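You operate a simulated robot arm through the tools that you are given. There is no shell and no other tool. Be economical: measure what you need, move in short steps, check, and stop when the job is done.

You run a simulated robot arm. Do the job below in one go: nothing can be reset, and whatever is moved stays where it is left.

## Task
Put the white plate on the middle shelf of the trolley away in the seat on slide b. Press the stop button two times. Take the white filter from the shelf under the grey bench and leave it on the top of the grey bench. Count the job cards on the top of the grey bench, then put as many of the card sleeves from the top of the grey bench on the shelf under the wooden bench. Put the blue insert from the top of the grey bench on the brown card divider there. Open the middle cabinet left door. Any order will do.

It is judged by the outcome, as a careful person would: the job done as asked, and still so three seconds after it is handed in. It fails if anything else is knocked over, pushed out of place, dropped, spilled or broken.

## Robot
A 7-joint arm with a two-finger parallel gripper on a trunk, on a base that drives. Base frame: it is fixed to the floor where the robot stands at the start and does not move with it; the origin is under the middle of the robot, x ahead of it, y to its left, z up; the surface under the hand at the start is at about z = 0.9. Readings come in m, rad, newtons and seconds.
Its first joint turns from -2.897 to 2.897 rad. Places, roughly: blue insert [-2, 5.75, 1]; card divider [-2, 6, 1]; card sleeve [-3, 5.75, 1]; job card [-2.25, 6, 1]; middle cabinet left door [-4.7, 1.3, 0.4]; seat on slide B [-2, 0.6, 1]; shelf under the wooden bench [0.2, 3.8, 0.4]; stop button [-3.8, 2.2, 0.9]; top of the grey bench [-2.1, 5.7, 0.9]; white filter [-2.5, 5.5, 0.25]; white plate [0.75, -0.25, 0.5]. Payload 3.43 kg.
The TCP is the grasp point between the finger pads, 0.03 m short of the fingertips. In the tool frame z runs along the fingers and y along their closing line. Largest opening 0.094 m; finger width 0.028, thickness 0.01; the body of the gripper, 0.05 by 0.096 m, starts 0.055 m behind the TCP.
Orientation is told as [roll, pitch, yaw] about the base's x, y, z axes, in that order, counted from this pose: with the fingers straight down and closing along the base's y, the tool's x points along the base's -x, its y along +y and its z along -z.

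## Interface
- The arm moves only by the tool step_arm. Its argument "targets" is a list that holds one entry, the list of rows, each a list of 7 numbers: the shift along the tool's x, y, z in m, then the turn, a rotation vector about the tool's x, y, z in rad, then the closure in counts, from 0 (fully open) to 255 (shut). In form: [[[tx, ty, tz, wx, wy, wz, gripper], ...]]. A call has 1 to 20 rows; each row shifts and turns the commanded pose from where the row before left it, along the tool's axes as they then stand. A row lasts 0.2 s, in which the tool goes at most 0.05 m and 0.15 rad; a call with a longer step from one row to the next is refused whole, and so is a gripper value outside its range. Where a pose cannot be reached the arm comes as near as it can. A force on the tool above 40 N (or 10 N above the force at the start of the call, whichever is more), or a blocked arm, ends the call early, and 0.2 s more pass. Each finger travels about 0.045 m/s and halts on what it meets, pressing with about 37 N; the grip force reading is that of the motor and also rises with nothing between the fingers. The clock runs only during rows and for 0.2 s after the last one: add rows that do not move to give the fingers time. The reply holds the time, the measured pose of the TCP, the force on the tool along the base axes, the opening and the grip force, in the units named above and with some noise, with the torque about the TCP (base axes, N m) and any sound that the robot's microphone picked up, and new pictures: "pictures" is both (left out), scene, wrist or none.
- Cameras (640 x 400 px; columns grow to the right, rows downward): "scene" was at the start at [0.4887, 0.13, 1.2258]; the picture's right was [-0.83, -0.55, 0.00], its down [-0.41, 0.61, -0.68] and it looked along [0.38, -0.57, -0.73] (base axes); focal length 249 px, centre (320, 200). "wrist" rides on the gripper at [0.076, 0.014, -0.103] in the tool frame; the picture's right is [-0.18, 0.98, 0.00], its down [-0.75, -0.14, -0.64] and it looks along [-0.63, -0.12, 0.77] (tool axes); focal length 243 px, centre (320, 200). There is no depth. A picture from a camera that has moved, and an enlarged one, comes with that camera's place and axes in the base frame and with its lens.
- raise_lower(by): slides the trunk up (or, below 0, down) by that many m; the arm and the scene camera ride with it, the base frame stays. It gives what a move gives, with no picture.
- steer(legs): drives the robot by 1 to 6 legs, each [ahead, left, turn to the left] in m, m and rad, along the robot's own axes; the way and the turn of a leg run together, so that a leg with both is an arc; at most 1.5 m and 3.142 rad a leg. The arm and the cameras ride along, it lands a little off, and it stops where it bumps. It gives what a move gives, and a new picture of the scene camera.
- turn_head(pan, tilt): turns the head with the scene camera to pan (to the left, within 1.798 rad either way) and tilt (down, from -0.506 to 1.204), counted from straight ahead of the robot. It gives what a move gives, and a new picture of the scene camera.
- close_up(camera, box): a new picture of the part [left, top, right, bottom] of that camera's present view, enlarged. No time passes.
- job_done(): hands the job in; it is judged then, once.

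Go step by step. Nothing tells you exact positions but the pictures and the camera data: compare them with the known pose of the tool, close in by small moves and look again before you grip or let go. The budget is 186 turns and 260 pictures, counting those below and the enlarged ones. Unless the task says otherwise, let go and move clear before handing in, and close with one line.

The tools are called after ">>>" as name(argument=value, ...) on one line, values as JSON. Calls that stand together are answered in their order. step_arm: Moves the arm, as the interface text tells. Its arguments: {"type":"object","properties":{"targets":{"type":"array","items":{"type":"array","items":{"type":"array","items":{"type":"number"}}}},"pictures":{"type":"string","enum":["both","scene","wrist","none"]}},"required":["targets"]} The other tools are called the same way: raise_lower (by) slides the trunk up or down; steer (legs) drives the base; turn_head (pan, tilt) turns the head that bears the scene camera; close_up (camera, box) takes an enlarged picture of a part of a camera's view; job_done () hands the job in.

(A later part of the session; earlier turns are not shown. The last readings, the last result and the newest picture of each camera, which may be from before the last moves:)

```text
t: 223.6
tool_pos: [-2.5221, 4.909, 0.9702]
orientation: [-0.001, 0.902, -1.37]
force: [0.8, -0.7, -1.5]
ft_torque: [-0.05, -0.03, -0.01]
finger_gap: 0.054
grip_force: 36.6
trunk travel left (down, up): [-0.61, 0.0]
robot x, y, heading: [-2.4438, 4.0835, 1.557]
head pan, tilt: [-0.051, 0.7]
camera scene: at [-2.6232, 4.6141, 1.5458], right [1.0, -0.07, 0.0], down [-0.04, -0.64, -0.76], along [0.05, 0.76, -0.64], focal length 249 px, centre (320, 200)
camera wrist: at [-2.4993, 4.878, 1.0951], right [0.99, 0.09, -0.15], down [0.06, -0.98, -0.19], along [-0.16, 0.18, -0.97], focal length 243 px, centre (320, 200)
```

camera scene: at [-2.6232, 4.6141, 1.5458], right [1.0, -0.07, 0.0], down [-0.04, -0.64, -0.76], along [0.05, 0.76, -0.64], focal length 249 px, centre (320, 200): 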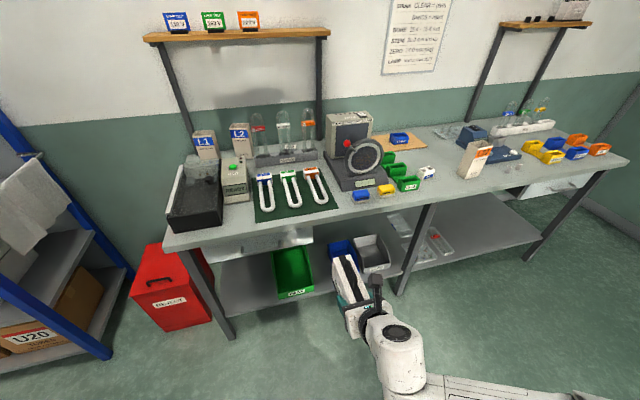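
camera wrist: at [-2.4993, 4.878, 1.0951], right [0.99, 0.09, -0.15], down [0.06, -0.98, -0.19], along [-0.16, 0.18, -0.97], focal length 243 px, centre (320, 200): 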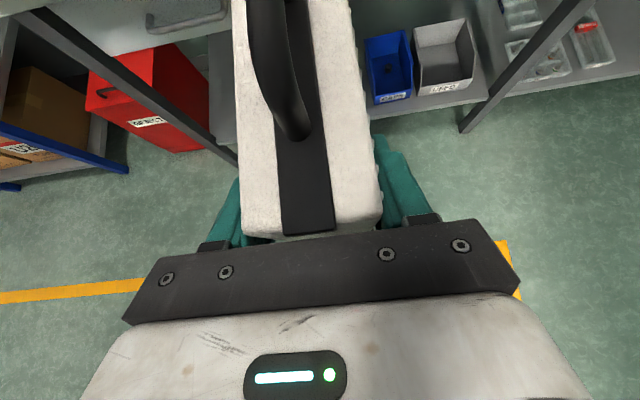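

Filter is held. I straighten it, raise a little, and drive to the free spot right of L27 (x≈-1.75).

>>> step_arm(targets=[[[0.0314, 0, -0.0248, -0.0785, 0, 0.062, 255], [0.0314, 0, -0.0248, -0.0785, 0, 0.062, 255], [0, 0, 0, 0, 0, 0, 255]]], pictures="none")

>>> steer(legs=[[0, -0.77, 0], [0.3, 0, 0.015]])

>>> turn_head(pan=-0.25, tilt=0.75)

>>> step_arm(targets=[[[0, 0, 0, 0, 0, 0, 255]]], pictures="wrist")

```text
t: 224.4
tool_pos: [-2.5212, 4.9083, 1.0509]
orientation: [-0.002, 0.903, -1.57]
force: [-0.4, -0.7, -1.4]
ft_torque: [-0.05, -0.01, 0.02]
finger_gap: 0.0537
grip_force: 37.5
trunk travel left (down, up): [-0.61, 0.0]
robot x, y, heading: [-2.443, 4.0814, 1.556]
head pan, tilt: [-0.051, 0.7]
```

```text
t: 230.1
tool_pos: [-1.754, 5.1914, 1.0504]
orientation: [-0.003, 0.903, -1.569]
force: [-0.4, -0.5, -1.4]
ft_torque: [-0.03, -0.05, 0.0]
finger_gap: 0.054
grip_force: 36.9
trunk travel left (down, up): [-0.61, 0.0]
robot x, y, heading: [-1.6738, 4.364, 1.556]
head pan, tilt: [-0.051, 0.7]
camera scene: at [-1.8561, 4.8975, 1.5458], right [1.0, -0.07, 0.0], down [-0.04, -0.64, -0.76], along [0.05, 0.76, -0.64], focal length 249 px, centre (320, 200)
```

scene: 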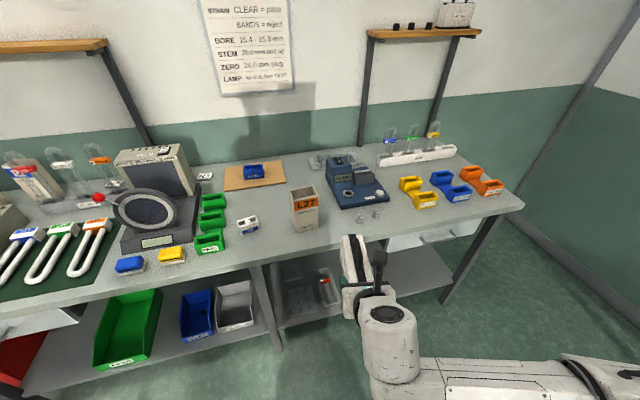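

```text
t: 230.9
tool_pos: [-1.7545, 5.1919, 1.0513]
orientation: [-0.001, 0.901, -1.57]
force: [-0.5, -0.4, -1.6]
ft_torque: [-0.07, 0.01, 0.01]
finger_gap: 0.054
grip_force: 37.5
trunk travel left (down, up): [-0.61, 0.0]
robot x, y, heading: [-1.6785, 4.3643, 1.551]
head pan, tilt: [-0.25, 0.75]
camera scene: at [-1.84, 4.8928, 1.5416], right [0.97, -0.26, 0.0], down [-0.18, -0.66, -0.73], along [0.19, 0.71, -0.68], focal length 249 px, centre (320, 200)
```

scene: 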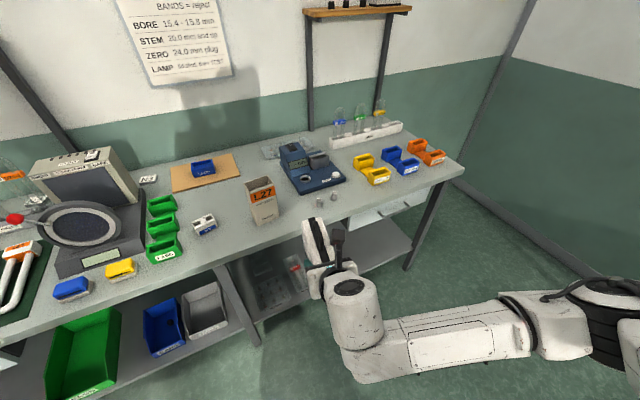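

```text
t: 231.3
tool_pos: [-1.7541, 5.1902, 1.0507]
orientation: [-0.002, 0.902, -1.569]
force: [-0.5, 0.6, -0.9]
ft_torque: [-0.07, -0.02, 0.01]
finger_gap: 0.0539
grip_force: 37.2
trunk travel left (down, up): [-0.61, 0.0]
robot x, y, heading: [-1.6766, 4.3702, 1.559]
head pan, tilt: [-0.25, 0.75]
camera wrist: at [-1.7384, 5.1566, 1.1746], right [0.98, -0.11, -0.15], down [-0.14, -0.97, -0.19], along [-0.12, 0.21, -0.97], focal length 243 px, centre (320, 200)
```

wrist: 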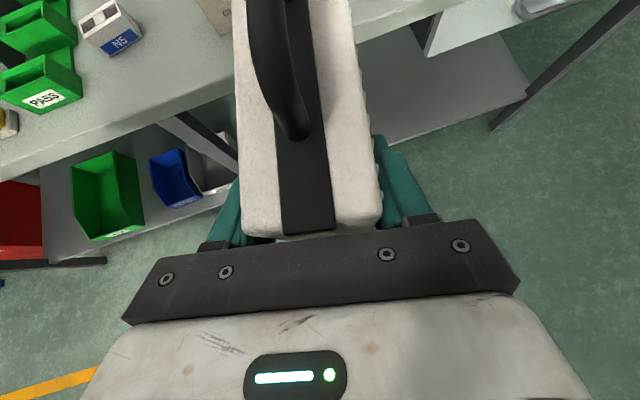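

>>> steer(legs=[[0.22, 0, 0]])

>>> close_up(camera="scene", box=[220, 140, 460, 310])

```text
t: 233.0
tool_pos: [-1.7469, 5.4141, 1.0503]
orientation: [-0.001, 0.903, -1.572]
force: [0.4, 0.3, -1.9]
ft_torque: [-0.05, -0.01, 0.01]
finger_gap: 0.0538
grip_force: 37.5
trunk travel left (down, up): [-0.61, 0.0]
robot x, y, heading: [-1.6728, 4.591, 1.55]
head pan, tilt: [-0.25, 0.75]
camera scene: at [-1.8339, 5.1159, 1.5416], right [0.96, -0.27, 0.0], down [-0.18, -0.66, -0.73], along [0.19, 0.7, -0.68], focal length 249 px, centre (320, 200)
```

scene: 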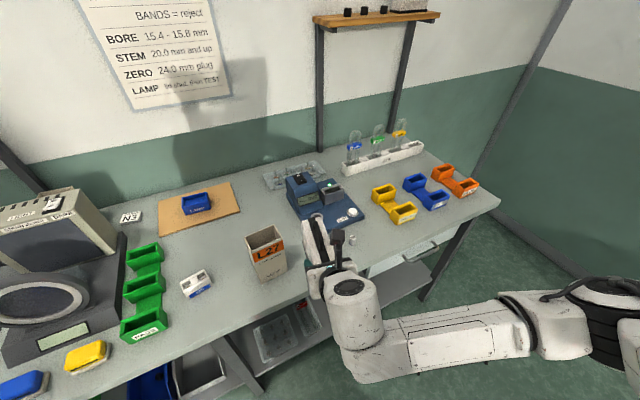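

```text
2.35 times, centred on (340, 225) of scene
camera zoom: at [-1.8339, 5.1159, 1.5416], right [0.96, -0.27, 0.0], down [-0.18, -0.66, -0.73], along [0.19, 0.7, -0.68], focal length 586 px, centre (273, 141)
```

zoom: 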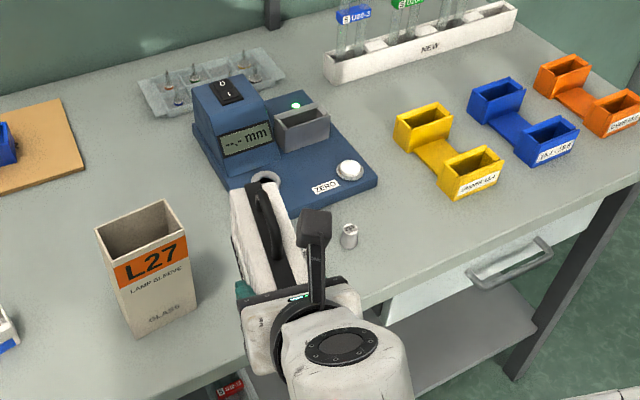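

>>> step_arm(targets=[[[-0.0166, -0.0033, 0.0265, 0, 0, 0, 255], [-0.0166, -0.0033, 0.0265, 0, 0, 0, 255], [-0.0166, -0.0033, 0.0265, 0, 0, 0, 255], [0, 0, 0, 0, 0, 0, 255]]], pictures="both")

>>> close_up(camera="scene", box=[220, 140, 460, 310])

```text
t: 234.0
tool_pos: [-1.7564, 5.4468, 0.9624]
orientation: [0.0, 0.9, -1.572]
force: [-0.1, 1.0, -1.1]
ft_torque: [-0.04, 0.04, -0.02]
finger_gap: 0.0538
grip_force: 37.0
trunk travel left (down, up): [-0.61, 0.0]
robot x, y, heading: [-1.6766, 4.5889, 1.556]
head pan, tilt: [-0.25, 0.75]
camera scene: at [-1.834, 5.1161, 1.5415], right [0.96, -0.27, 0.0], down [-0.18, -0.66, -0.73], along [0.19, 0.7, -0.68], focal length 249 px, centre (320, 200)
camera wrist: at [-1.7408, 5.4119, 1.086], right [0.98, -0.11, -0.15], down [-0.14, -0.97, -0.19], along [-0.12, 0.21, -0.97], focal length 243 px, centre (320, 200)
```

scene: 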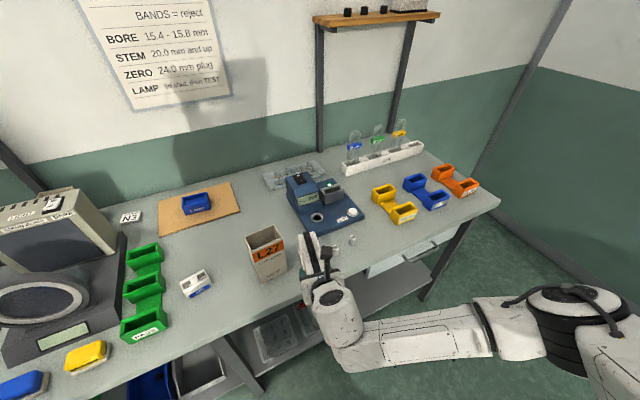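
wrist: 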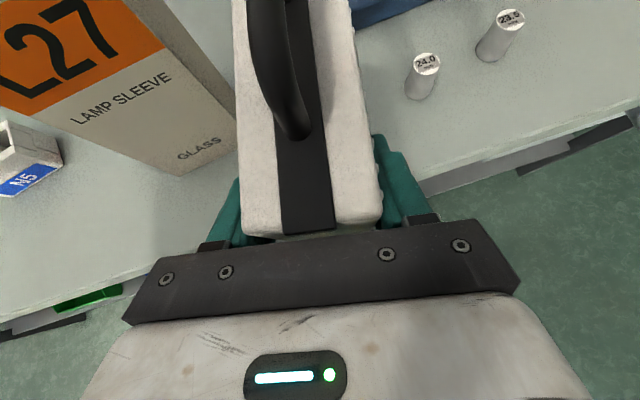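

```text
2.35 times, centred on (340, 225) of scene
camera zoom: at [-1.834, 5.1161, 1.5415], right [0.96, -0.27, 0.0], down [-0.18, -0.66, -0.73], along [0.19, 0.7, -0.68], focal length 586 px, centre (273, 141)
```

zoom: 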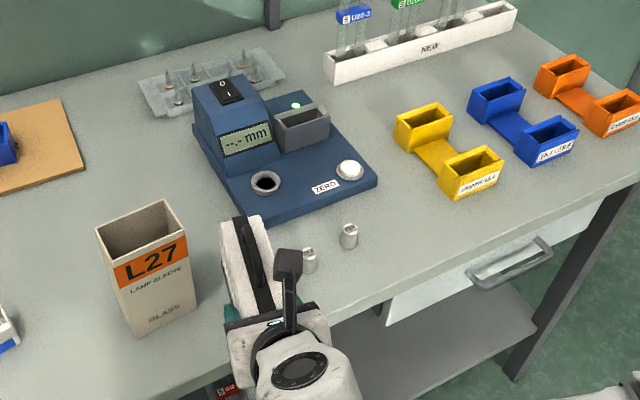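

The bench edge is rotated ~9°, so I shift the filter 4.5 cm further in before setting it down.

>>> step_arm(targets=[[[0.014, 0, 0.0176, 0, 0, 0, 255], [0.014, 0, 0.0176, 0, 0, 0, 255], [-0.0031, 0, 0.0025, 0, 0, 0, 255], [-0.0016, 0, 0.0012, 0, 0, 0, 255], [0, 0, 0, 0, 0, 0, 255]]], pictures="both")

>>> close_up(camera="scene", box=[220, 140, 460, 310])

```text
t: 235.2
tool_pos: [-1.7564, 5.4893, 0.9564]
orientation: [-0.001, 0.901, -1.571]
force: [0.4, -0.6, -0.2]
ft_torque: [-0.03, -0.01, 0.0]
finger_gap: 0.0539
grip_force: 36.5
trunk travel left (down, up): [-0.61, 0.0]
robot x, y, heading: [-1.6726, 4.591, 1.553]
head pan, tilt: [-0.25, 0.75]
camera scene: at [-1.834, 5.116, 1.5416], right [0.96, -0.27, 0.0], down [-0.18, -0.66, -0.73], along [0.19, 0.7, -0.68], focal length 249 px, centre (320, 200)
camera wrist: at [-1.7408, 5.4548, 1.0805], right [0.98, -0.11, -0.15], down [-0.14, -0.97, -0.19], along [-0.12, 0.21, -0.97], focal length 243 px, centre (320, 200)
```

scene: 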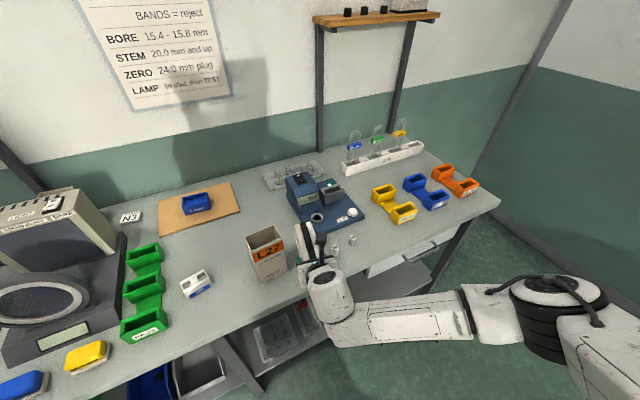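
wrist: 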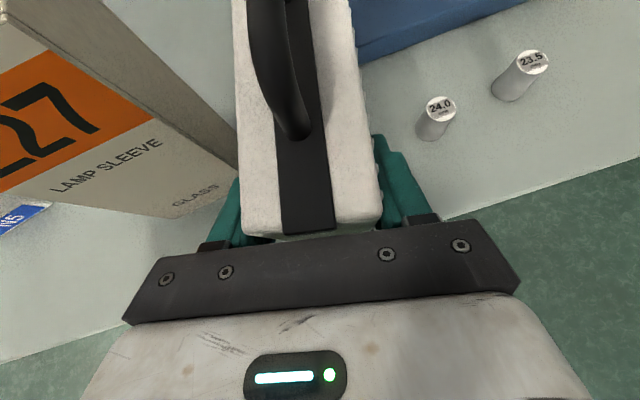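

```text
2.35 times, centred on (340, 225) of scene
camera zoom: at [-1.834, 5.116, 1.5416], right [0.96, -0.27, 0.0], down [-0.18, -0.66, -0.73], along [0.19, 0.7, -0.68], focal length 586 px, centre (273, 141)
```

zoom: 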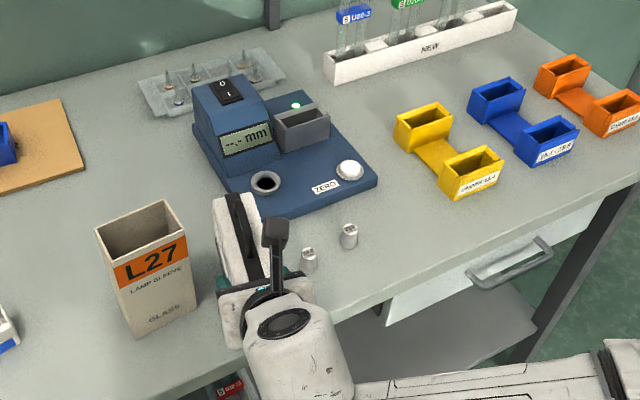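

>>> step_arm(targets=[[[-0.0016, 0, 0.0012, 0, 0, 0, 255], [0, 0, 0, 0, 0, 0, 255]]], pictures="none")

```text
t: 235.8
tool_pos: [-1.7568, 5.4894, 0.9557]
orientation: [-0.002, 0.903, -1.573]
force: [-0.3, -0.4, -1.4]
ft_torque: [-0.09, 0.0, -0.02]
finger_gap: 0.0537
grip_force: 36.6
trunk travel left (down, up): [-0.61, 0.0]
robot x, y, heading: [-1.6704, 4.5896, 1.554]
head pan, tilt: [-0.25, 0.75]
```

>>> step_arm(targets=[[[-0.0024, 0, 0.0019, 0, 0, 0, 255], [0, 0, 0, 0, 0, 0, 255]]], pictures="none")

>>> step_arm(targets=[[[-0.0016, 0, 0.0012, 0, 0, 0, 255], [0, 0, 0, 0, 0, 0, 255]]], pictures="none")

```text
t: 236.4
tool_pos: [-1.7559, 5.4896, 0.9512]
orientation: [-0.001, 0.901, -1.574]
force: [0.0, 0.6, -0.7]
ft_torque: [-0.02, -0.02, 0.0]
finger_gap: 0.0539
grip_force: 37.0
trunk travel left (down, up): [-0.61, 0.0]
robot x, y, heading: [-1.6703, 4.586, 1.548]
head pan, tilt: [-0.25, 0.75]
```

```text
t: 237.0
tool_pos: [-1.7563, 5.4902, 0.9503]
orientation: [-0.001, 0.902, -1.572]
force: [-0.4, -0.5, -0.7]
ft_torque: [-0.09, 0.0, -0.01]
finger_gap: 0.0539
grip_force: 37.0
trunk travel left (down, up): [-0.61, 0.0]
robot x, y, heading: [-1.6668, 4.5899, 1.551]
head pan, tilt: [-0.25, 0.75]
```

>>> step_arm(targets=[[[-0.0024, 0, 0.0019, 0, 0, 0, 255], [0, 0, 0, 0, 0, 0, 255]]], pictures="none")

>>> step_arm(targets=[[[-0.0016, 0, 0.0012, 0, 0, 0, 255], [0, 0, 0, 0, 0, 0, 255]]], pictures="none")

```text
t: 237.6
tool_pos: [-1.7561, 5.4908, 0.9462]
orientation: [-0.001, 0.904, -1.573]
force: [0.3, 0.4, -1.7]
ft_torque: [-0.06, -0.01, 0.0]
finger_gap: 0.0539
grip_force: 36.8
trunk travel left (down, up): [-0.61, 0.0]
robot x, y, heading: [-1.6725, 4.5885, 1.554]
head pan, tilt: [-0.25, 0.75]
```

```text
t: 238.2
tool_pos: [-1.757, 5.4902, 0.9443]
orientation: [-0.001, 0.903, -1.573]
force: [-0.1, 0.3, -1.7]
ft_torque: [-0.04, 0.01, -0.01]
finger_gap: 0.0539
grip_force: 36.7
trunk travel left (down, up): [-0.61, 0.0]
robot x, y, heading: [-1.6746, 4.59, 1.551]
head pan, tilt: [-0.25, 0.75]
```

>>> step_arm(targets=[[[-0.0016, 0, 0.0012, 0, 0, 0, 255], [-0.0016, 0, 0.0012, 0, 0, 0, 255], [-0.0016, 0, 0.0012, 0, 0, 0, 255], [0, 0, 0, 0, 0, 0, 255]]], pictures="none")

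>>> close_up(camera="wrist", box=[120, 60, 480, 280])

>>> close_up(camera="scene", box=[270, 190, 390, 290])

```text
t: 239.2
tool_pos: [-1.756, 5.4893, 0.9387]
orientation: [-0.001, 0.902, -1.573]
force: [-0.2, -0.2, -0.8]
ft_torque: [-0.05, -0.01, 0.01]
finger_gap: 0.0539
grip_force: 37.2
trunk travel left (down, up): [-0.61, 0.0]
robot x, y, heading: [-1.6726, 4.5881, 1.551]
head pan, tilt: [-0.25, 0.75]
```

```text
1.78 times, centred on (300, 170) of wrist
camera zoom: at [-1.7409, 5.4554, 1.063], right [0.98, -0.11, -0.15], down [-0.14, -0.97, -0.19], along [-0.12, 0.21, -0.97], focal length 431 px, centre (356, 253)
```

zoom: 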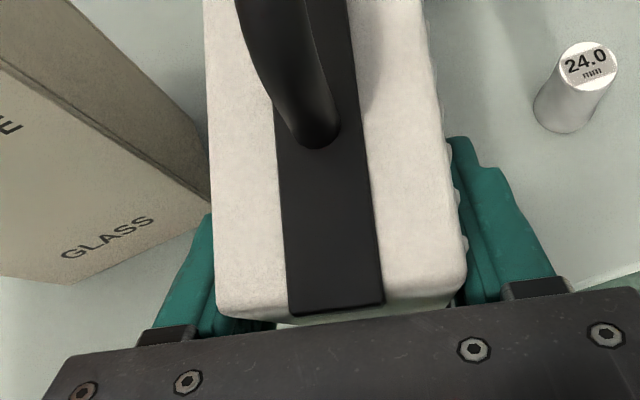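

```text
4.00 times, centred on (330, 240) of scene
camera zoom: at [-1.834, 5.116, 1.5416], right [0.96, -0.27, 0.0], down [-0.18, -0.66, -0.73], along [0.19, 0.7, -0.68], focal length 996 px, centre (280, 40)
```

zoom: 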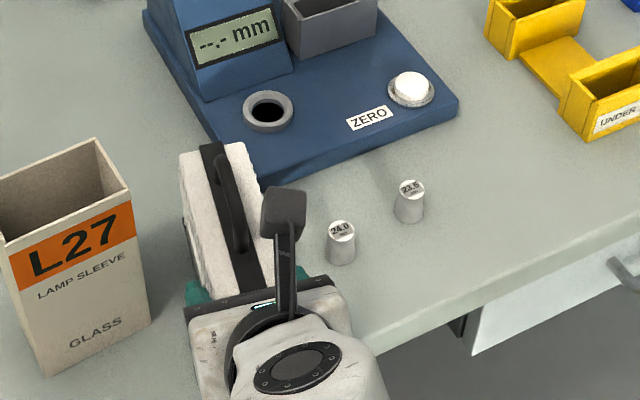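

>>> step_arm(targets=[[[-0.0016, 0, 0.0012, 0, 0, 0, 255], [-0.0016, 0, 0.0012, 0, 0, 0, 255], [0, 0, 0, 0, 0, 0, 255]]], pictures="none")

>>> step_arm(targets=[[[-0.0016, 0, 0.0012, 0, 0, 0, 255], [-0.0016, 0, 0.0012, 0, 0, 0, 255], [0, 0, 0, 0, 0, 0, 255]]], pictures="none")

```text
t: 240.0
tool_pos: [-1.7558, 5.49, 0.934]
orientation: [0.0, 0.902, -1.573]
force: [0.2, 0.0, -1.8]
ft_torque: [-0.05, -0.01, 0.06]
finger_gap: 0.0539
grip_force: 36.7
trunk travel left (down, up): [-0.61, 0.0]
robot x, y, heading: [-1.6726, 4.5871, 1.548]
head pan, tilt: [-0.25, 0.75]
```

```text
t: 240.8
tool_pos: [-1.7572, 5.4904, 0.9301]
orientation: [-0.003, 0.901, -1.574]
force: [-0.3, -0.3, -0.4]
ft_torque: [-0.09, -0.01, 0.0]
finger_gap: 0.054
grip_force: 37.6
trunk travel left (down, up): [-0.61, 0.0]
robot x, y, heading: [-1.6757, 4.59, 1.546]
head pan, tilt: [-0.25, 0.75]
```

>>> step_arm(targets=[[[-0.0016, 0, 0.0012, 0, 0, 0, 255], [-0.0016, 0, 0.0012, 0, 0, 0, 255], [-0.0016, 0, 0.0012, 0, 0, 0, 255], [0, 0, 0, 0, 0, 0, 255]]], pictures="none")

>>> step_arm(targets=[[[-0.0016, 0, 0.0012, 0, 0, 0, 255], [-0.0016, 0, 0.0012, 0, 0, 0, 255], [-0.0016, 0, 0.0012, 0, 0, 0, 255], [0, 0, 0, 0, 0, 0, 255]]], pictures="none")

>>> close_up(camera="wrist", box=[120, 60, 480, 280])

```text
t: 241.8
tool_pos: [-1.7574, 5.4896, 0.924]
orientation: [-0.001, 0.903, -1.572]
force: [0.0, 0.5, -1.9]
ft_torque: [-0.03, 0.02, -0.01]
finger_gap: 0.0541
grip_force: 36.3
trunk travel left (down, up): [-0.61, 0.0]
robot x, y, heading: [-1.6755, 4.5854, 1.552]
head pan, tilt: [-0.25, 0.75]
```

```text
t: 242.8
tool_pos: [-1.7566, 5.4907, 0.92]
orientation: [-0.002, 0.908, -1.573]
force: [0.1, -3.3, 27.6]
ft_torque: [-0.49, -0.2, 0.02]
finger_gap: 0.054
grip_force: 36.8
trunk travel left (down, up): [-0.61, 0.0]
robot x, y, heading: [-1.6741, 4.5881, 1.549]
head pan, tilt: [-0.25, 0.75]
```

```text
1.78 times, centred on (300, 170) of wrist
camera zoom: at [-1.7412, 5.4549, 1.045], right [0.98, -0.11, -0.15], down [-0.14, -0.97, -0.2], along [-0.12, 0.22, -0.97], focal length 431 px, centre (356, 253)
```

zoom: 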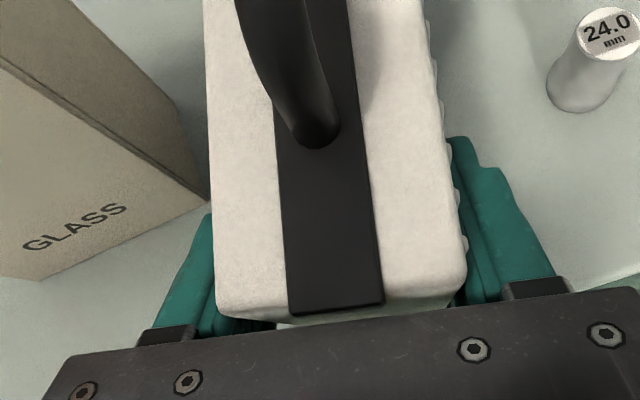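

>>> step_arm(targets=[[[0.0016, 0, -0.0012, 0, 0, 0, 255], [0, 0, 0, 0, 0, 0, 110], [0, 0, 0, 0, 0, 0, 76], [0, 0, 0, 0, 0, 0, 76], [0.002, 0, -0.03, 0, 0, 0, 76], [0, 0, -0.04, 0, 0, 0, 76], [0, 0, -0.045, 0, 0, 0, 76], [0, 0, -0.045, 0, 0, 0, 76]]], pictures="both")

>>> close_up(camera="scene", box=[220, 170, 400, 290])

```text
t: 244.6
tool_pos: [-1.7543, 5.3641, 1.0199]
orientation: [-0.002, 0.903, -1.576]
force: [-0.4, 0.2, 0.0]
ft_torque: [-0.01, 0.03, -0.01]
finger_gap: 0.066
grip_force: 0.0
trunk travel left (down, up): [-0.61, 0.0]
robot x, y, heading: [-1.6717, 4.5936, 1.553]
head pan, tilt: [-0.25, 0.75]
camera scene: at [-1.834, 5.116, 1.5415], right [0.96, -0.27, 0.0], down [-0.18, -0.66, -0.73], along [0.19, 0.7, -0.68], focal length 249 px, centre (320, 200)
camera wrist: at [-1.7398, 5.3287, 1.1448], right [0.98, -0.12, -0.15], down [-0.14, -0.97, -0.19], along [-0.12, 0.21, -0.97], focal length 243 px, centre (320, 200)
```

scene: 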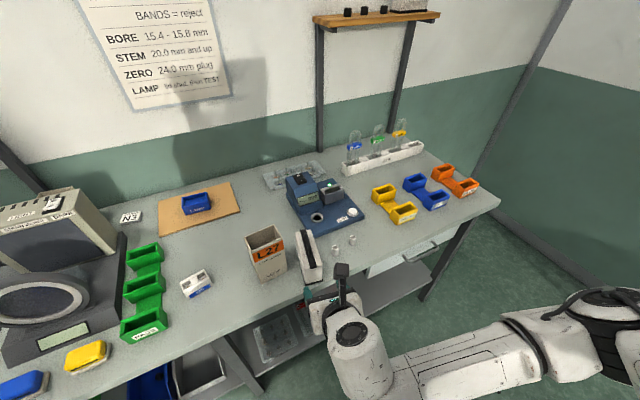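
wrist: 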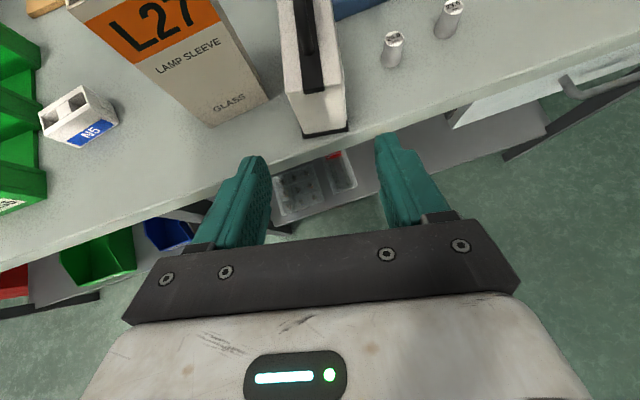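

```text
3.33 times, centred on (310, 230) of scene
camera zoom: at [-1.834, 5.116, 1.5415], right [0.96, -0.27, 0.0], down [-0.18, -0.66, -0.73], along [0.19, 0.7, -0.68], focal length 830 px, centre (353, 100)
```

zoom: 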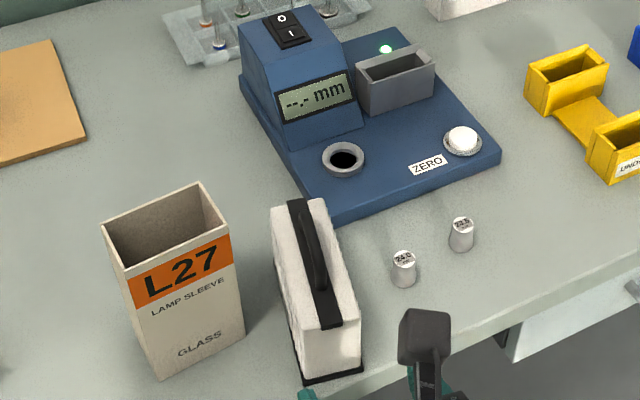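

The filter stands on the bench. Next, sleeve L27 (≈0.079 x 0.052 x 0.157 m, yaw ≈0.25 at (-1.868,5.532)); I line up a tilted grasp high on it, above the filter's height.

>>> step_arm(targets=[[[0.008, -0.0395, 0.014, 0, 0, 0, 0], [0.008, -0.0395, 0.014, 0, 0, 0, 0], [0, 0, 0, 0.098, 0, -0.0775, 0], [0, 0, 0, 0.098, 0, -0.0775, 0], [0, 0, 0, 0, 0, 0, 0]]], pictures="wrist")

```text
t: 245.8
tool_pos: [-1.8355, 5.3954, 1.0165]
orientation: [0.0, 0.902, -1.321]
force: [-0.7, 0.9, 0.1]
ft_torque: [0.04, 0.0, 0.02]
finger_gap: 0.0939
grip_force: 0.0
trunk travel left (down, up): [-0.61, 0.0]
robot x, y, heading: [-1.6715, 4.5869, 1.553]
head pan, tilt: [-0.25, 0.75]
camera wrist: at [-1.8123, 5.3656, 1.141], right [0.98, 0.13, -0.15], down [0.1, -0.98, -0.19], along [-0.17, 0.17, -0.97], focal length 243 px, centre (320, 200)
```

wrist: 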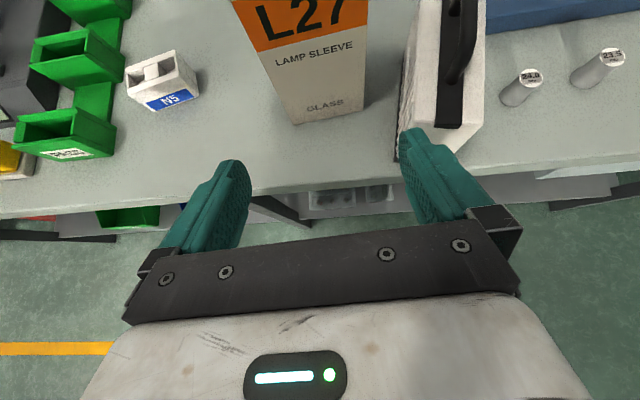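

>>> step_arm(targets=[[[0.0275, 0, 0.0348, 0, 0, 0, 0], [0.0275, 0, 0.0348, 0, 0, 0, 0], [0.0275, 0, 0.0348, 0, 0, 0, 0], [0, 0, 0, 0, 0, 0, 0]]], pictures="wrist")

```text
t: 246.8
tool_pos: [-1.867, 5.5282, 1.0155]
orientation: [-0.002, 0.902, -1.323]
force: [0.3, 0.0, -0.1]
ft_torque: [0.0, 0.02, 0.01]
finger_gap: 0.0941
grip_force: 0.0
trunk travel left (down, up): [-0.61, 0.0]
robot x, y, heading: [-1.6726, 4.5871, 1.55]
head pan, tilt: [-0.25, 0.75]
camera wrist: at [-1.8441, 5.497, 1.1386], right [0.98, 0.13, -0.15], down [0.1, -0.98, -0.19], along [-0.17, 0.17, -0.97], focal length 243 px, centre (320, 200)
```

wrist: 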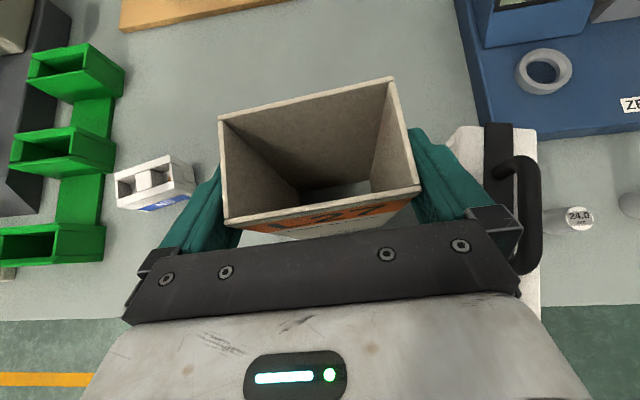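

>>> step_arm(targets=[[[0, 0, 0, 0, 0, 0, 255], [0, 0, 0, 0, 0, 0, 255], [0, 0, 0, 0, 0, 0, 255], [0.0157, 0, -0.0124, 0, 0, 0, 255], [0.0235, 0, -0.0186, 0, 0, 0, 255], [0.0235, 0, -0.0186, 0, 0, 0, 255], [0, 0, 0, 0, 0, 0, 255]]], pictures="wrist")

```text
t: 248.4
tool_pos: [-1.8683, 5.528, 1.0971]
orientation: [0.0, 0.902, -1.323]
force: [0.6, 0.5, -0.3]
ft_torque: [-0.05, 0.02, 0.03]
finger_gap: 0.088
grip_force: 37.4
trunk travel left (down, up): [-0.61, 0.0]
robot x, y, heading: [-1.669, 4.5895, 1.552]
head pan, tilt: [-0.25, 0.75]
camera wrist: at [-1.8453, 5.4972, 1.2209], right [0.98, 0.13, -0.14], down [0.1, -0.98, -0.19], along [-0.17, 0.18, -0.97], focal length 243 px, centre (320, 200)
```

wrist: 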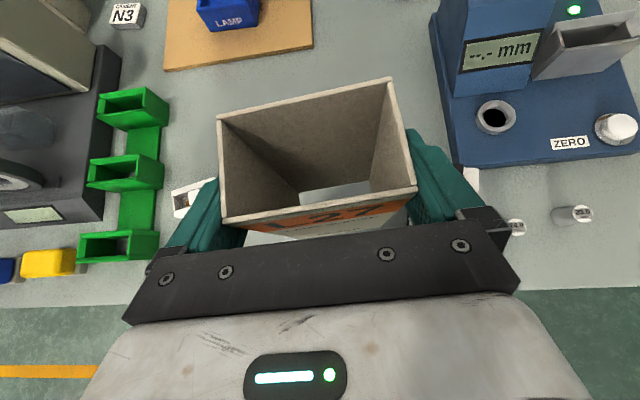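

Sleeve L27 is held (0.088 m wide). I back away and turn to the wooden bench.

>>> steer(legs=[[-0.5, 0, 0], [0, 0, -1.55]])

>>> turn_head(pan=0.0, tilt=0.45)

```text
t: 255.0
tool_pos: [-0.7561, 4.3419, 1.0968]
orientation: [0.0, 0.902, -2.838]
force: [-0.9, 0.6, 0.0]
ft_torque: [0.0, 0.01, 0.01]
finger_gap: 0.0878
grip_force: 37.3
trunk travel left (down, up): [-0.61, 0.0]
robot x, y, heading: [-1.6794, 4.095, 0.037]
head pan, tilt: [-0.25, 0.75]
camera scene: at [-1.163, 4.2873, 1.5416], right [-0.21, -0.98, 0.0], down [-0.67, 0.14, -0.73], along [0.71, -0.15, -0.68], focal length 249 px, centre (320, 200)
```

scene: 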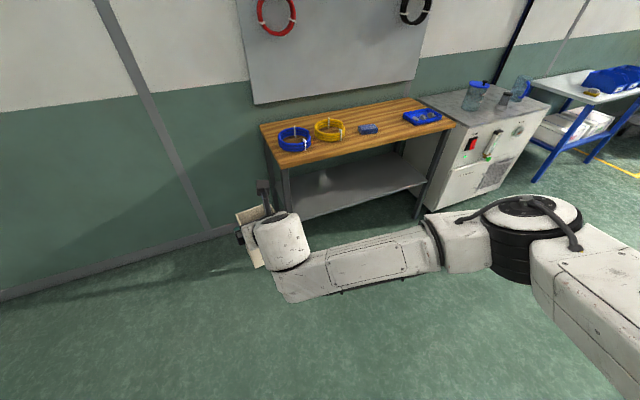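

```text
t: 255.8
tool_pos: [-0.7543, 4.3422, 1.0969]
orientation: [-0.001, 0.902, -2.836]
force: [-0.6, 0.0, 0.4]
ft_torque: [0.01, 0.03, 0.0]
finger_gap: 0.0878
grip_force: 36.8
trunk travel left (down, up): [-0.61, 0.0]
robot x, y, heading: [-1.6808, 4.0941, 0.038]
head pan, tilt: [0.0, 0.45]
camera scene: at [-1.1521, 4.3081, 1.5679], right [0.04, -1.0, 0.0], down [-0.44, -0.02, -0.9], along [0.9, 0.03, -0.44], focal length 249 px, centre (320, 200)
```

scene: 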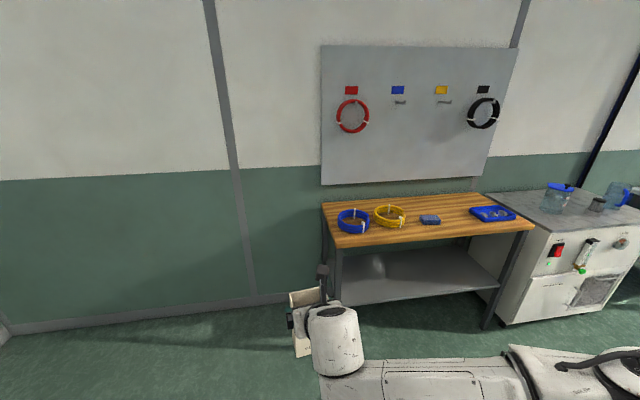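

The bench's shelf (z≈0.4) is empty; its front edge runs from about (-0.12,4.22) to (0.05,3.25). I lower the trunk and bring the sleeve in front of it.

>>> raise_lower(by=-0.4)

>>> raise_lower(by=-0.14)

>>> steer(legs=[[0, -0.37, 0], [0.45, 0, 0]])

>>> step_arm(targets=[[[0, 0, 0, 0, 0, 0, 255]]], pictures="wrist")

```text
t: 259.6
tool_pos: [-0.7547, 4.3406, 0.696]
orientation: [0.0, 0.902, -2.838]
force: [0.1, 1.3, -0.5]
ft_torque: [0.02, -0.02, -0.01]
finger_gap: 0.0876
grip_force: 37.1
trunk travel left (down, up): [-0.21, 0.4]
robot x, y, heading: [-1.6816, 4.0903, 0.038]
head pan, tilt: [0.0, 0.45]
```

```text
t: 261.3
tool_pos: [-0.7541, 4.343, 0.5557]
orientation: [-0.001, 0.902, -2.837]
force: [-0.2, -0.3, -0.8]
ft_torque: [0.02, 0.0, 0.02]
finger_gap: 0.0879
grip_force: 36.9
trunk travel left (down, up): [-0.07, 0.54]
robot x, y, heading: [-1.6808, 4.0929, 0.036]
head pan, tilt: [0.0, 0.45]
```

```text
t: 266.0
tool_pos: [-0.2876, 4.0019, 0.5567]
orientation: [0.0, 0.902, -2.831]
force: [-0.6, 0.3, 0.0]
ft_torque: [0.0, 0.0, 0.01]
finger_gap: 0.0878
grip_force: 37.5
trunk travel left (down, up): [-0.07, 0.54]
robot x, y, heading: [-1.2107, 3.7466, 0.047]
head pan, tilt: [0.0, 0.45]
camera scene: at [-0.6844, 3.9659, 1.028], right [0.04, -1.0, 0.0], down [-0.43, -0.02, -0.9], along [0.9, 0.04, -0.44], focal length 249 px, centre (320, 200)
```

scene: 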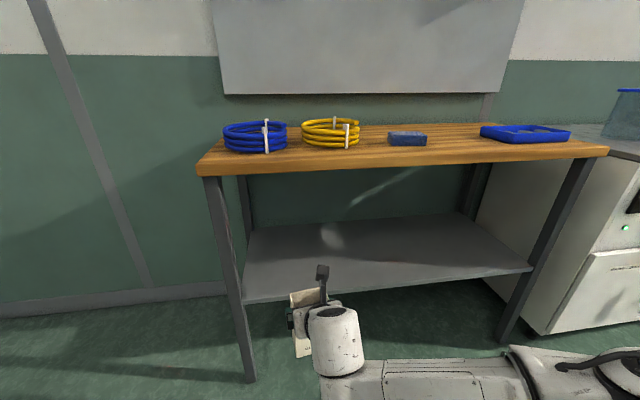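

```text
t: 266.4
tool_pos: [-0.2876, 4.0027, 0.5562]
orientation: [-0.001, 0.903, -2.829]
force: [0.5, -0.2, -0.8]
ft_torque: [-0.01, -0.03, -0.03]
finger_gap: 0.0874
grip_force: 36.8
trunk travel left (down, up): [-0.07, 0.54]
robot x, y, heading: [-1.211, 3.7468, 0.049]
head pan, tilt: [0.0, 0.45]
camera wrist: at [-0.3136, 3.9773, 0.6804], right [0.19, -0.97, -0.14], down [-0.97, -0.16, -0.19], along [0.16, 0.18, -0.97], focal length 243 px, centre (320, 200)
```

wrist: 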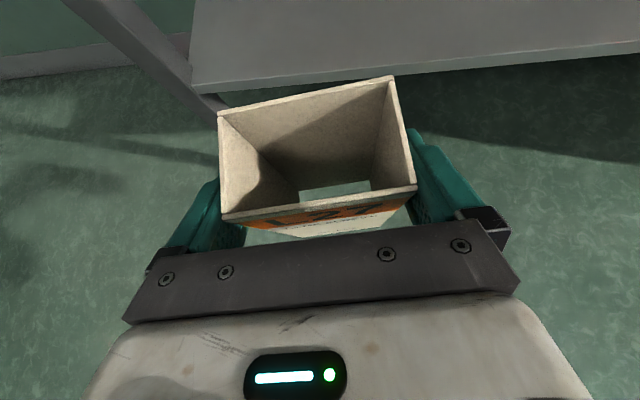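

>>> raise_lower(by=0.055)

>>> steer(legs=[[0.24, 0, 0]])

>>> step_arm(targets=[[[-0.0118, 0, 0.0093, 0, 0, 0, 255], [0, 0, 0, 0, 0, 0, 255]]], pictures="wrist")

```text
t: 267.3
tool_pos: [-0.2874, 4.0025, 0.6105]
orientation: [0.0, 0.902, -2.83]
force: [0.2, -0.3, -0.3]
ft_torque: [-0.01, 0.02, 0.05]
finger_gap: 0.0877
grip_force: 36.6
trunk travel left (down, up): [-0.125, 0.485]
robot x, y, heading: [-1.2104, 3.7483, 0.044]
head pan, tilt: [0.0, 0.45]
```

```text
t: 269.1
tool_pos: [-0.048, 4.0134, 0.6111]
orientation: [-0.002, 0.903, -2.829]
force: [-0.3, 0.8, 0.4]
ft_torque: [0.04, -0.01, 0.0]
finger_gap: 0.0877
grip_force: 37.2
trunk travel left (down, up): [-0.125, 0.485]
robot x, y, heading: [-0.9717, 3.759, 0.044]
head pan, tilt: [0.0, 0.45]
camera scene: at [-0.4453, 3.9763, 1.083], right [0.04, -1.0, 0.0], down [-0.43, -0.02, -0.9], along [0.9, 0.04, -0.44], focal length 249 px, centre (320, 200)
```

scene: 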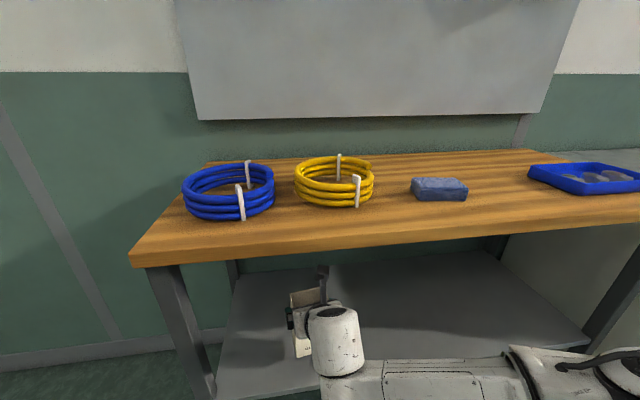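

```text
t: 269.7
tool_pos: [-0.048, 4.0123, 0.5964]
orientation: [-0.001, 0.901, -2.829]
force: [0.4, 0.0, -0.7]
ft_torque: [-0.01, 0.04, -0.01]
finger_gap: 0.0875
grip_force: 37.5
trunk travel left (down, up): [-0.125, 0.485]
robot x, y, heading: [-0.9694, 3.7594, 0.047]
head pan, tilt: [0.0, 0.45]
camera wrist: at [-0.0741, 3.988, 0.7201], right [0.19, -0.97, -0.14], down [-0.97, -0.16, -0.19], along [0.16, 0.18, -0.97], focal length 243 px, centre (320, 200)
```

wrist: 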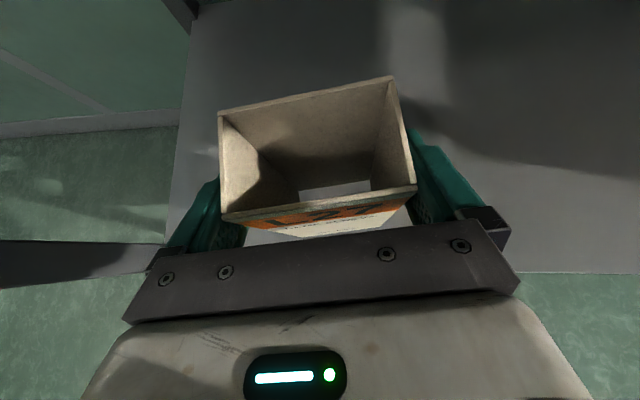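

>>> step_arm(targets=[[[-0.0078, 0, 0.0062, 0, 0, 0, 255], [-0.0031, 0, 0.0025, 0, 0, 0, 255], [-0.0031, 0, 0.0025, 0, 0, 0, 255], [0, 0, 0, 0, 0, 0, 255]]], pictures="none")

>>> step_arm(targets=[[[-0.0031, 0, 0.0025, 0, 0, 0, 255], [-0.0031, 0, 0.0025, 0, 0, 0, 255], [-0.0031, 0, 0.0025, 0, 0, 0, 255], [0, 0, 0, 0, 0, 0, 255]]], pictures="none")

```text
t: 270.7
tool_pos: [-0.0484, 4.0135, 0.5785]
orientation: [-0.001, 0.902, -2.829]
force: [0.4, 0.5, 0.0]
ft_torque: [0.02, -0.02, 0.0]
finger_gap: 0.0878
grip_force: 36.5
trunk travel left (down, up): [-0.125, 0.485]
robot x, y, heading: [-0.9694, 3.7577, 0.048]
head pan, tilt: [0.0, 0.45]
```

```text
t: 271.7
tool_pos: [-0.0469, 4.0133, 0.5651]
orientation: [0.001, 0.901, -2.829]
force: [0.7, -0.1, -0.8]
ft_torque: [-0.01, 0.01, 0.0]
finger_gap: 0.0876
grip_force: 36.7
trunk travel left (down, up): [-0.125, 0.485]
robot x, y, heading: [-0.9736, 3.7579, 0.043]
head pan, tilt: [0.0, 0.45]
```

>>> step_arm(targets=[[[-0.0031, 0, 0.0025, 0, 0, 0, 255], [-0.0031, 0, 0.0025, 0, 0, 0, 255], [-0.0031, 0, 0.0025, 0, 0, 0, 255], [-0.0031, 0, 0.0025, 0, 0, 0, 255], [-0.0031, 0, 0.0025, 0, 0, 0, 255], [0, 0, 0, 0, 0, 0, 255]]], pictures="none")

>>> step_arm(targets=[[[-0.0031, 0, 0.0025, 0, 0, 0, 255], [-0.0031, 0, 0.0025, 0, 0, 0, 255], [-0.0031, 0, 0.0025, 0, 0, 0, 255], [0, 0, 0, 0, 0, 0, 255]]], pictures="wrist")

```text
t: 273.0
tool_pos: [-0.0461, 4.0138, 0.5539]
orientation: [-0.003, 0.918, -2.827]
force: [-1.7, -1.1, 12.7]
ft_torque: [-0.1, 0.22, 0.05]
finger_gap: 0.0875
grip_force: 36.7
trunk travel left (down, up): [-0.125, 0.485]
robot x, y, heading: [-0.9709, 3.7588, 0.043]
head pan, tilt: [0.0, 0.45]
stopped in row 6: the force on the tool passed its limit at 41 N (the readings are from after the stop); the commanded pose is now the measured one
```

```text
t: 273.5
tool_pos: [-0.0444, 4.0147, 0.5525]
orientation: [-0.003, 0.924, -2.825]
force: [-1.7, -0.1, 12.1]
ft_torque: [-0.1, 0.25, 0.0]
finger_gap: 0.0877
grip_force: 37.2
trunk travel left (down, up): [-0.125, 0.485]
robot x, y, heading: [-0.9725, 3.759, 0.038]
head pan, tilt: [0.0, 0.45]
stopped in row 2: the force on the tool passed its limit at 42 N (the readings are from after the stop); the commanded pose is now the measured one
camera wrist: at [-0.0731, 3.9884, 0.6769], right [0.2, -0.97, -0.15], down [-0.96, -0.17, -0.22], along [0.19, 0.19, -0.96], focal length 243 px, centre (320, 200)
```

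wrist: 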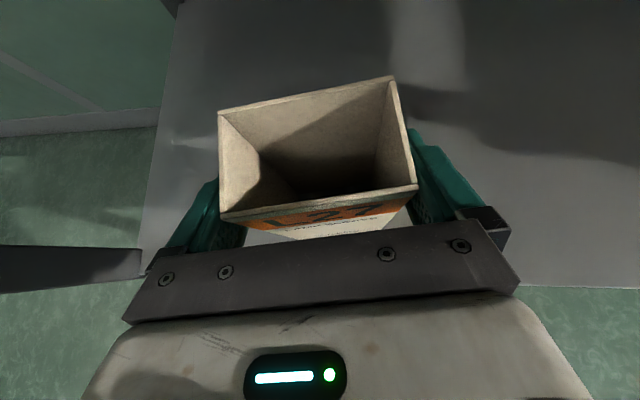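

>>> step_arm(targets=[[[0.0016, 0, -0.0012, 0, 0, 0, 255], [0, 0, 0, 0, 0, 0, 0], [0, 0, 0, 0, 0, 0, 0], [0, 0, 0, 0, 0, 0, 0], [0, 0, -0.02, 0, 0, 0, 0], [0, 0, -0.03, 0, 0, 0, 0], [-0.02, 0, -0.035, 0, 0, 0, 0], [-0.02, 0, -0.035, 0, 0, 0, 0]]], pictures="wrist")

```text
t: 275.3
tool_pos: [-0.1588, 3.9766, 0.5945]
orientation: [-0.001, 0.924, -2.826]
force: [-0.3, 0.1, -0.5]
ft_torque: [0.02, -0.04, -0.05]
finger_gap: 0.0939
grip_force: 0.0
trunk travel left (down, up): [-0.125, 0.485]
robot x, y, heading: [-0.9742, 3.7559, 0.041]
head pan, tilt: [0.0, 0.45]
camera wrist: at [-0.187, 3.9506, 0.7176], right [0.2, -0.97, -0.15], down [-0.96, -0.17, -0.21], along [0.18, 0.19, -0.97], focal length 243 px, centre (320, 200)
```

wrist: 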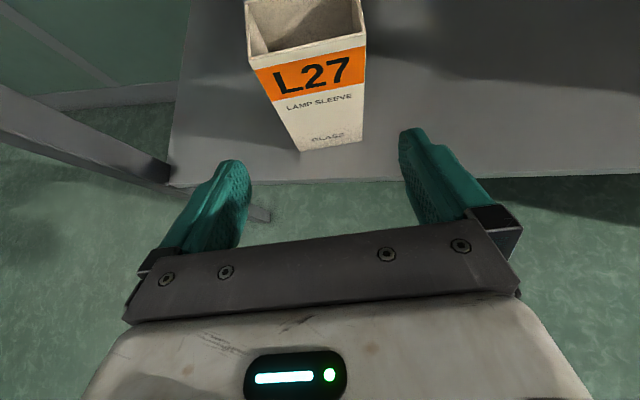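

L27 is on the shelf. Now back to the grey bench for a second sleeve (L2).

>>> steer(legs=[[-0.6, 0, 0], [0, 0, 1.52]])

>>> raise_lower(by=0.4)

>>> raise_lower(by=0.085)

>>> turn_head(pan=0.15, tilt=0.65)

>>> steer(legs=[[0, 1.25, 0], [0.6, 0, 0]])

```text
t: 282.3
tool_pos: [-1.7328, 4.5599, 0.5949]
orientation: [-0.001, 0.924, -1.323]
force: [-0.2, -0.5, 0.1]
ft_torque: [-0.03, 0.01, 0.0]
finger_gap: 0.0941
grip_force: 0.2
trunk travel left (down, up): [-0.125, 0.485]
robot x, y, heading: [-1.571, 3.7367, 1.544]
head pan, tilt: [0.0, 0.45]
camera scene: at [-1.748, 4.2726, 1.083], right [1.0, -0.02, 0.0], down [-0.01, -0.44, -0.9], along [0.02, 0.9, -0.44], focal length 249 px, centre (320, 200)
```

scene: 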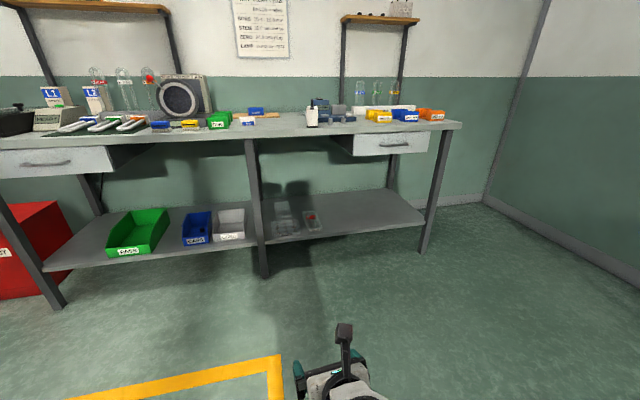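

```text
t: 286.1
tool_pos: [-1.7329, 4.5601, 0.993]
orientation: [-0.002, 0.924, -1.325]
force: [0.0, 1.2, 0.1]
ft_torque: [0.02, 0.01, -0.04]
finger_gap: 0.0939
grip_force: 0.1
trunk travel left (down, up): [-0.525, 0.085]
robot x, y, heading: [-1.5702, 3.7312, 1.549]
head pan, tilt: [0.0, 0.45]
```

```text
t: 287.4
tool_pos: [-1.733, 4.5605, 1.0789]
orientation: [-0.003, 0.924, -1.324]
force: [-0.2, 0.5, -1.0]
ft_torque: [0.0, 0.0, -0.01]
finger_gap: 0.0941
grip_force: 0.0
trunk travel left (down, up): [-0.61, 0.0]
robot x, y, heading: [-1.5698, 3.7308, 1.549]
head pan, tilt: [0.0, 0.45]
```

```text
t: 288.1
tool_pos: [-1.733, 4.56, 1.0785]
orientation: [-0.003, 0.923, -1.325]
force: [0.5, -0.1, 0.3]
ft_torque: [0.03, 0.01, 0.03]
finger_gap: 0.094
grip_force: 0.1
trunk travel left (down, up): [-0.61, 0.0]
robot x, y, heading: [-1.5712, 3.7319, 1.544]
head pan, tilt: [0.15, 0.649]
camera scene: at [-1.7611, 4.267, 1.5502], right [0.99, 0.13, 0.0], down [0.08, -0.6, -0.8], along [-0.1, 0.79, -0.6], focal length 249 px, centre (320, 200)
```

scene: 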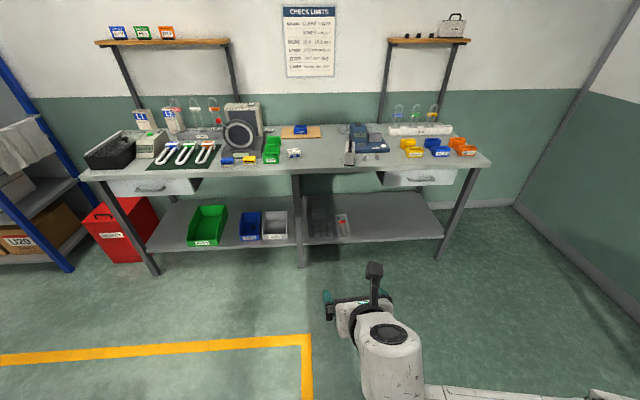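

```text
t: 297.4
tool_pos: [-2.9842, 5.1843, 1.0789]
orientation: [0.0, 0.925, -1.319]
force: [-0.5, 0.2, 0.1]
ft_torque: [0.01, -0.01, -0.03]
finger_gap: 0.094
grip_force: 0.1
trunk travel left (down, up): [-0.61, 0.0]
robot x, y, heading: [-2.813, 4.3591, 1.554]
head pan, tilt: [0.15, 0.649]
camera scene: at [-3.0116, 4.8911, 1.5502], right [0.99, 0.13, 0.0], down [0.08, -0.6, -0.8], along [-0.1, 0.79, -0.6], focal length 249 px, centre (320, 200)
```

scene: 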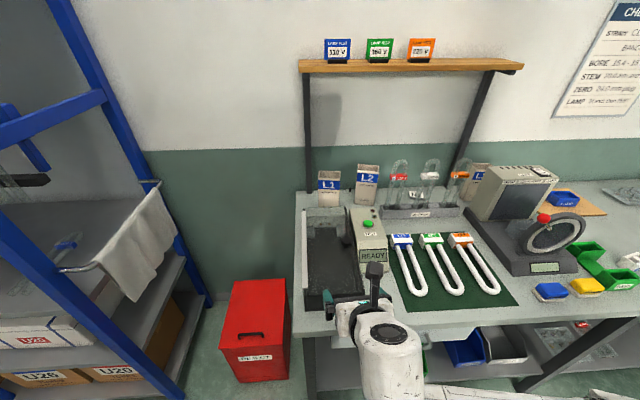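

>>> close_up(camera="scene", box=[295, 150, 455, 260])

```text
3.64 times, centred on (375, 205) of scene
camera zoom: at [-3.0116, 4.8911, 1.5502], right [0.99, 0.13, 0.0], down [0.08, -0.6, -0.8], along [-0.1, 0.79, -0.6], focal length 906 px, centre (120, 182)
```

zoom: 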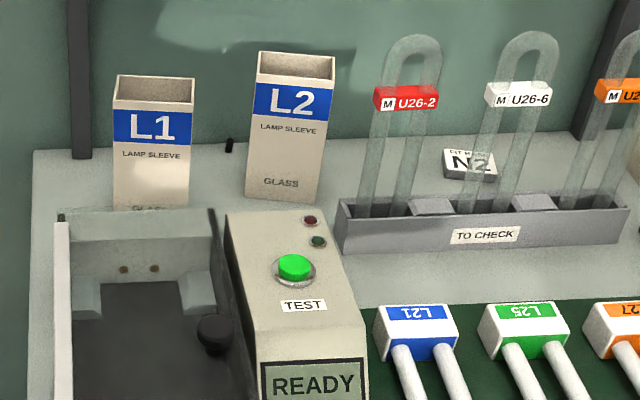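

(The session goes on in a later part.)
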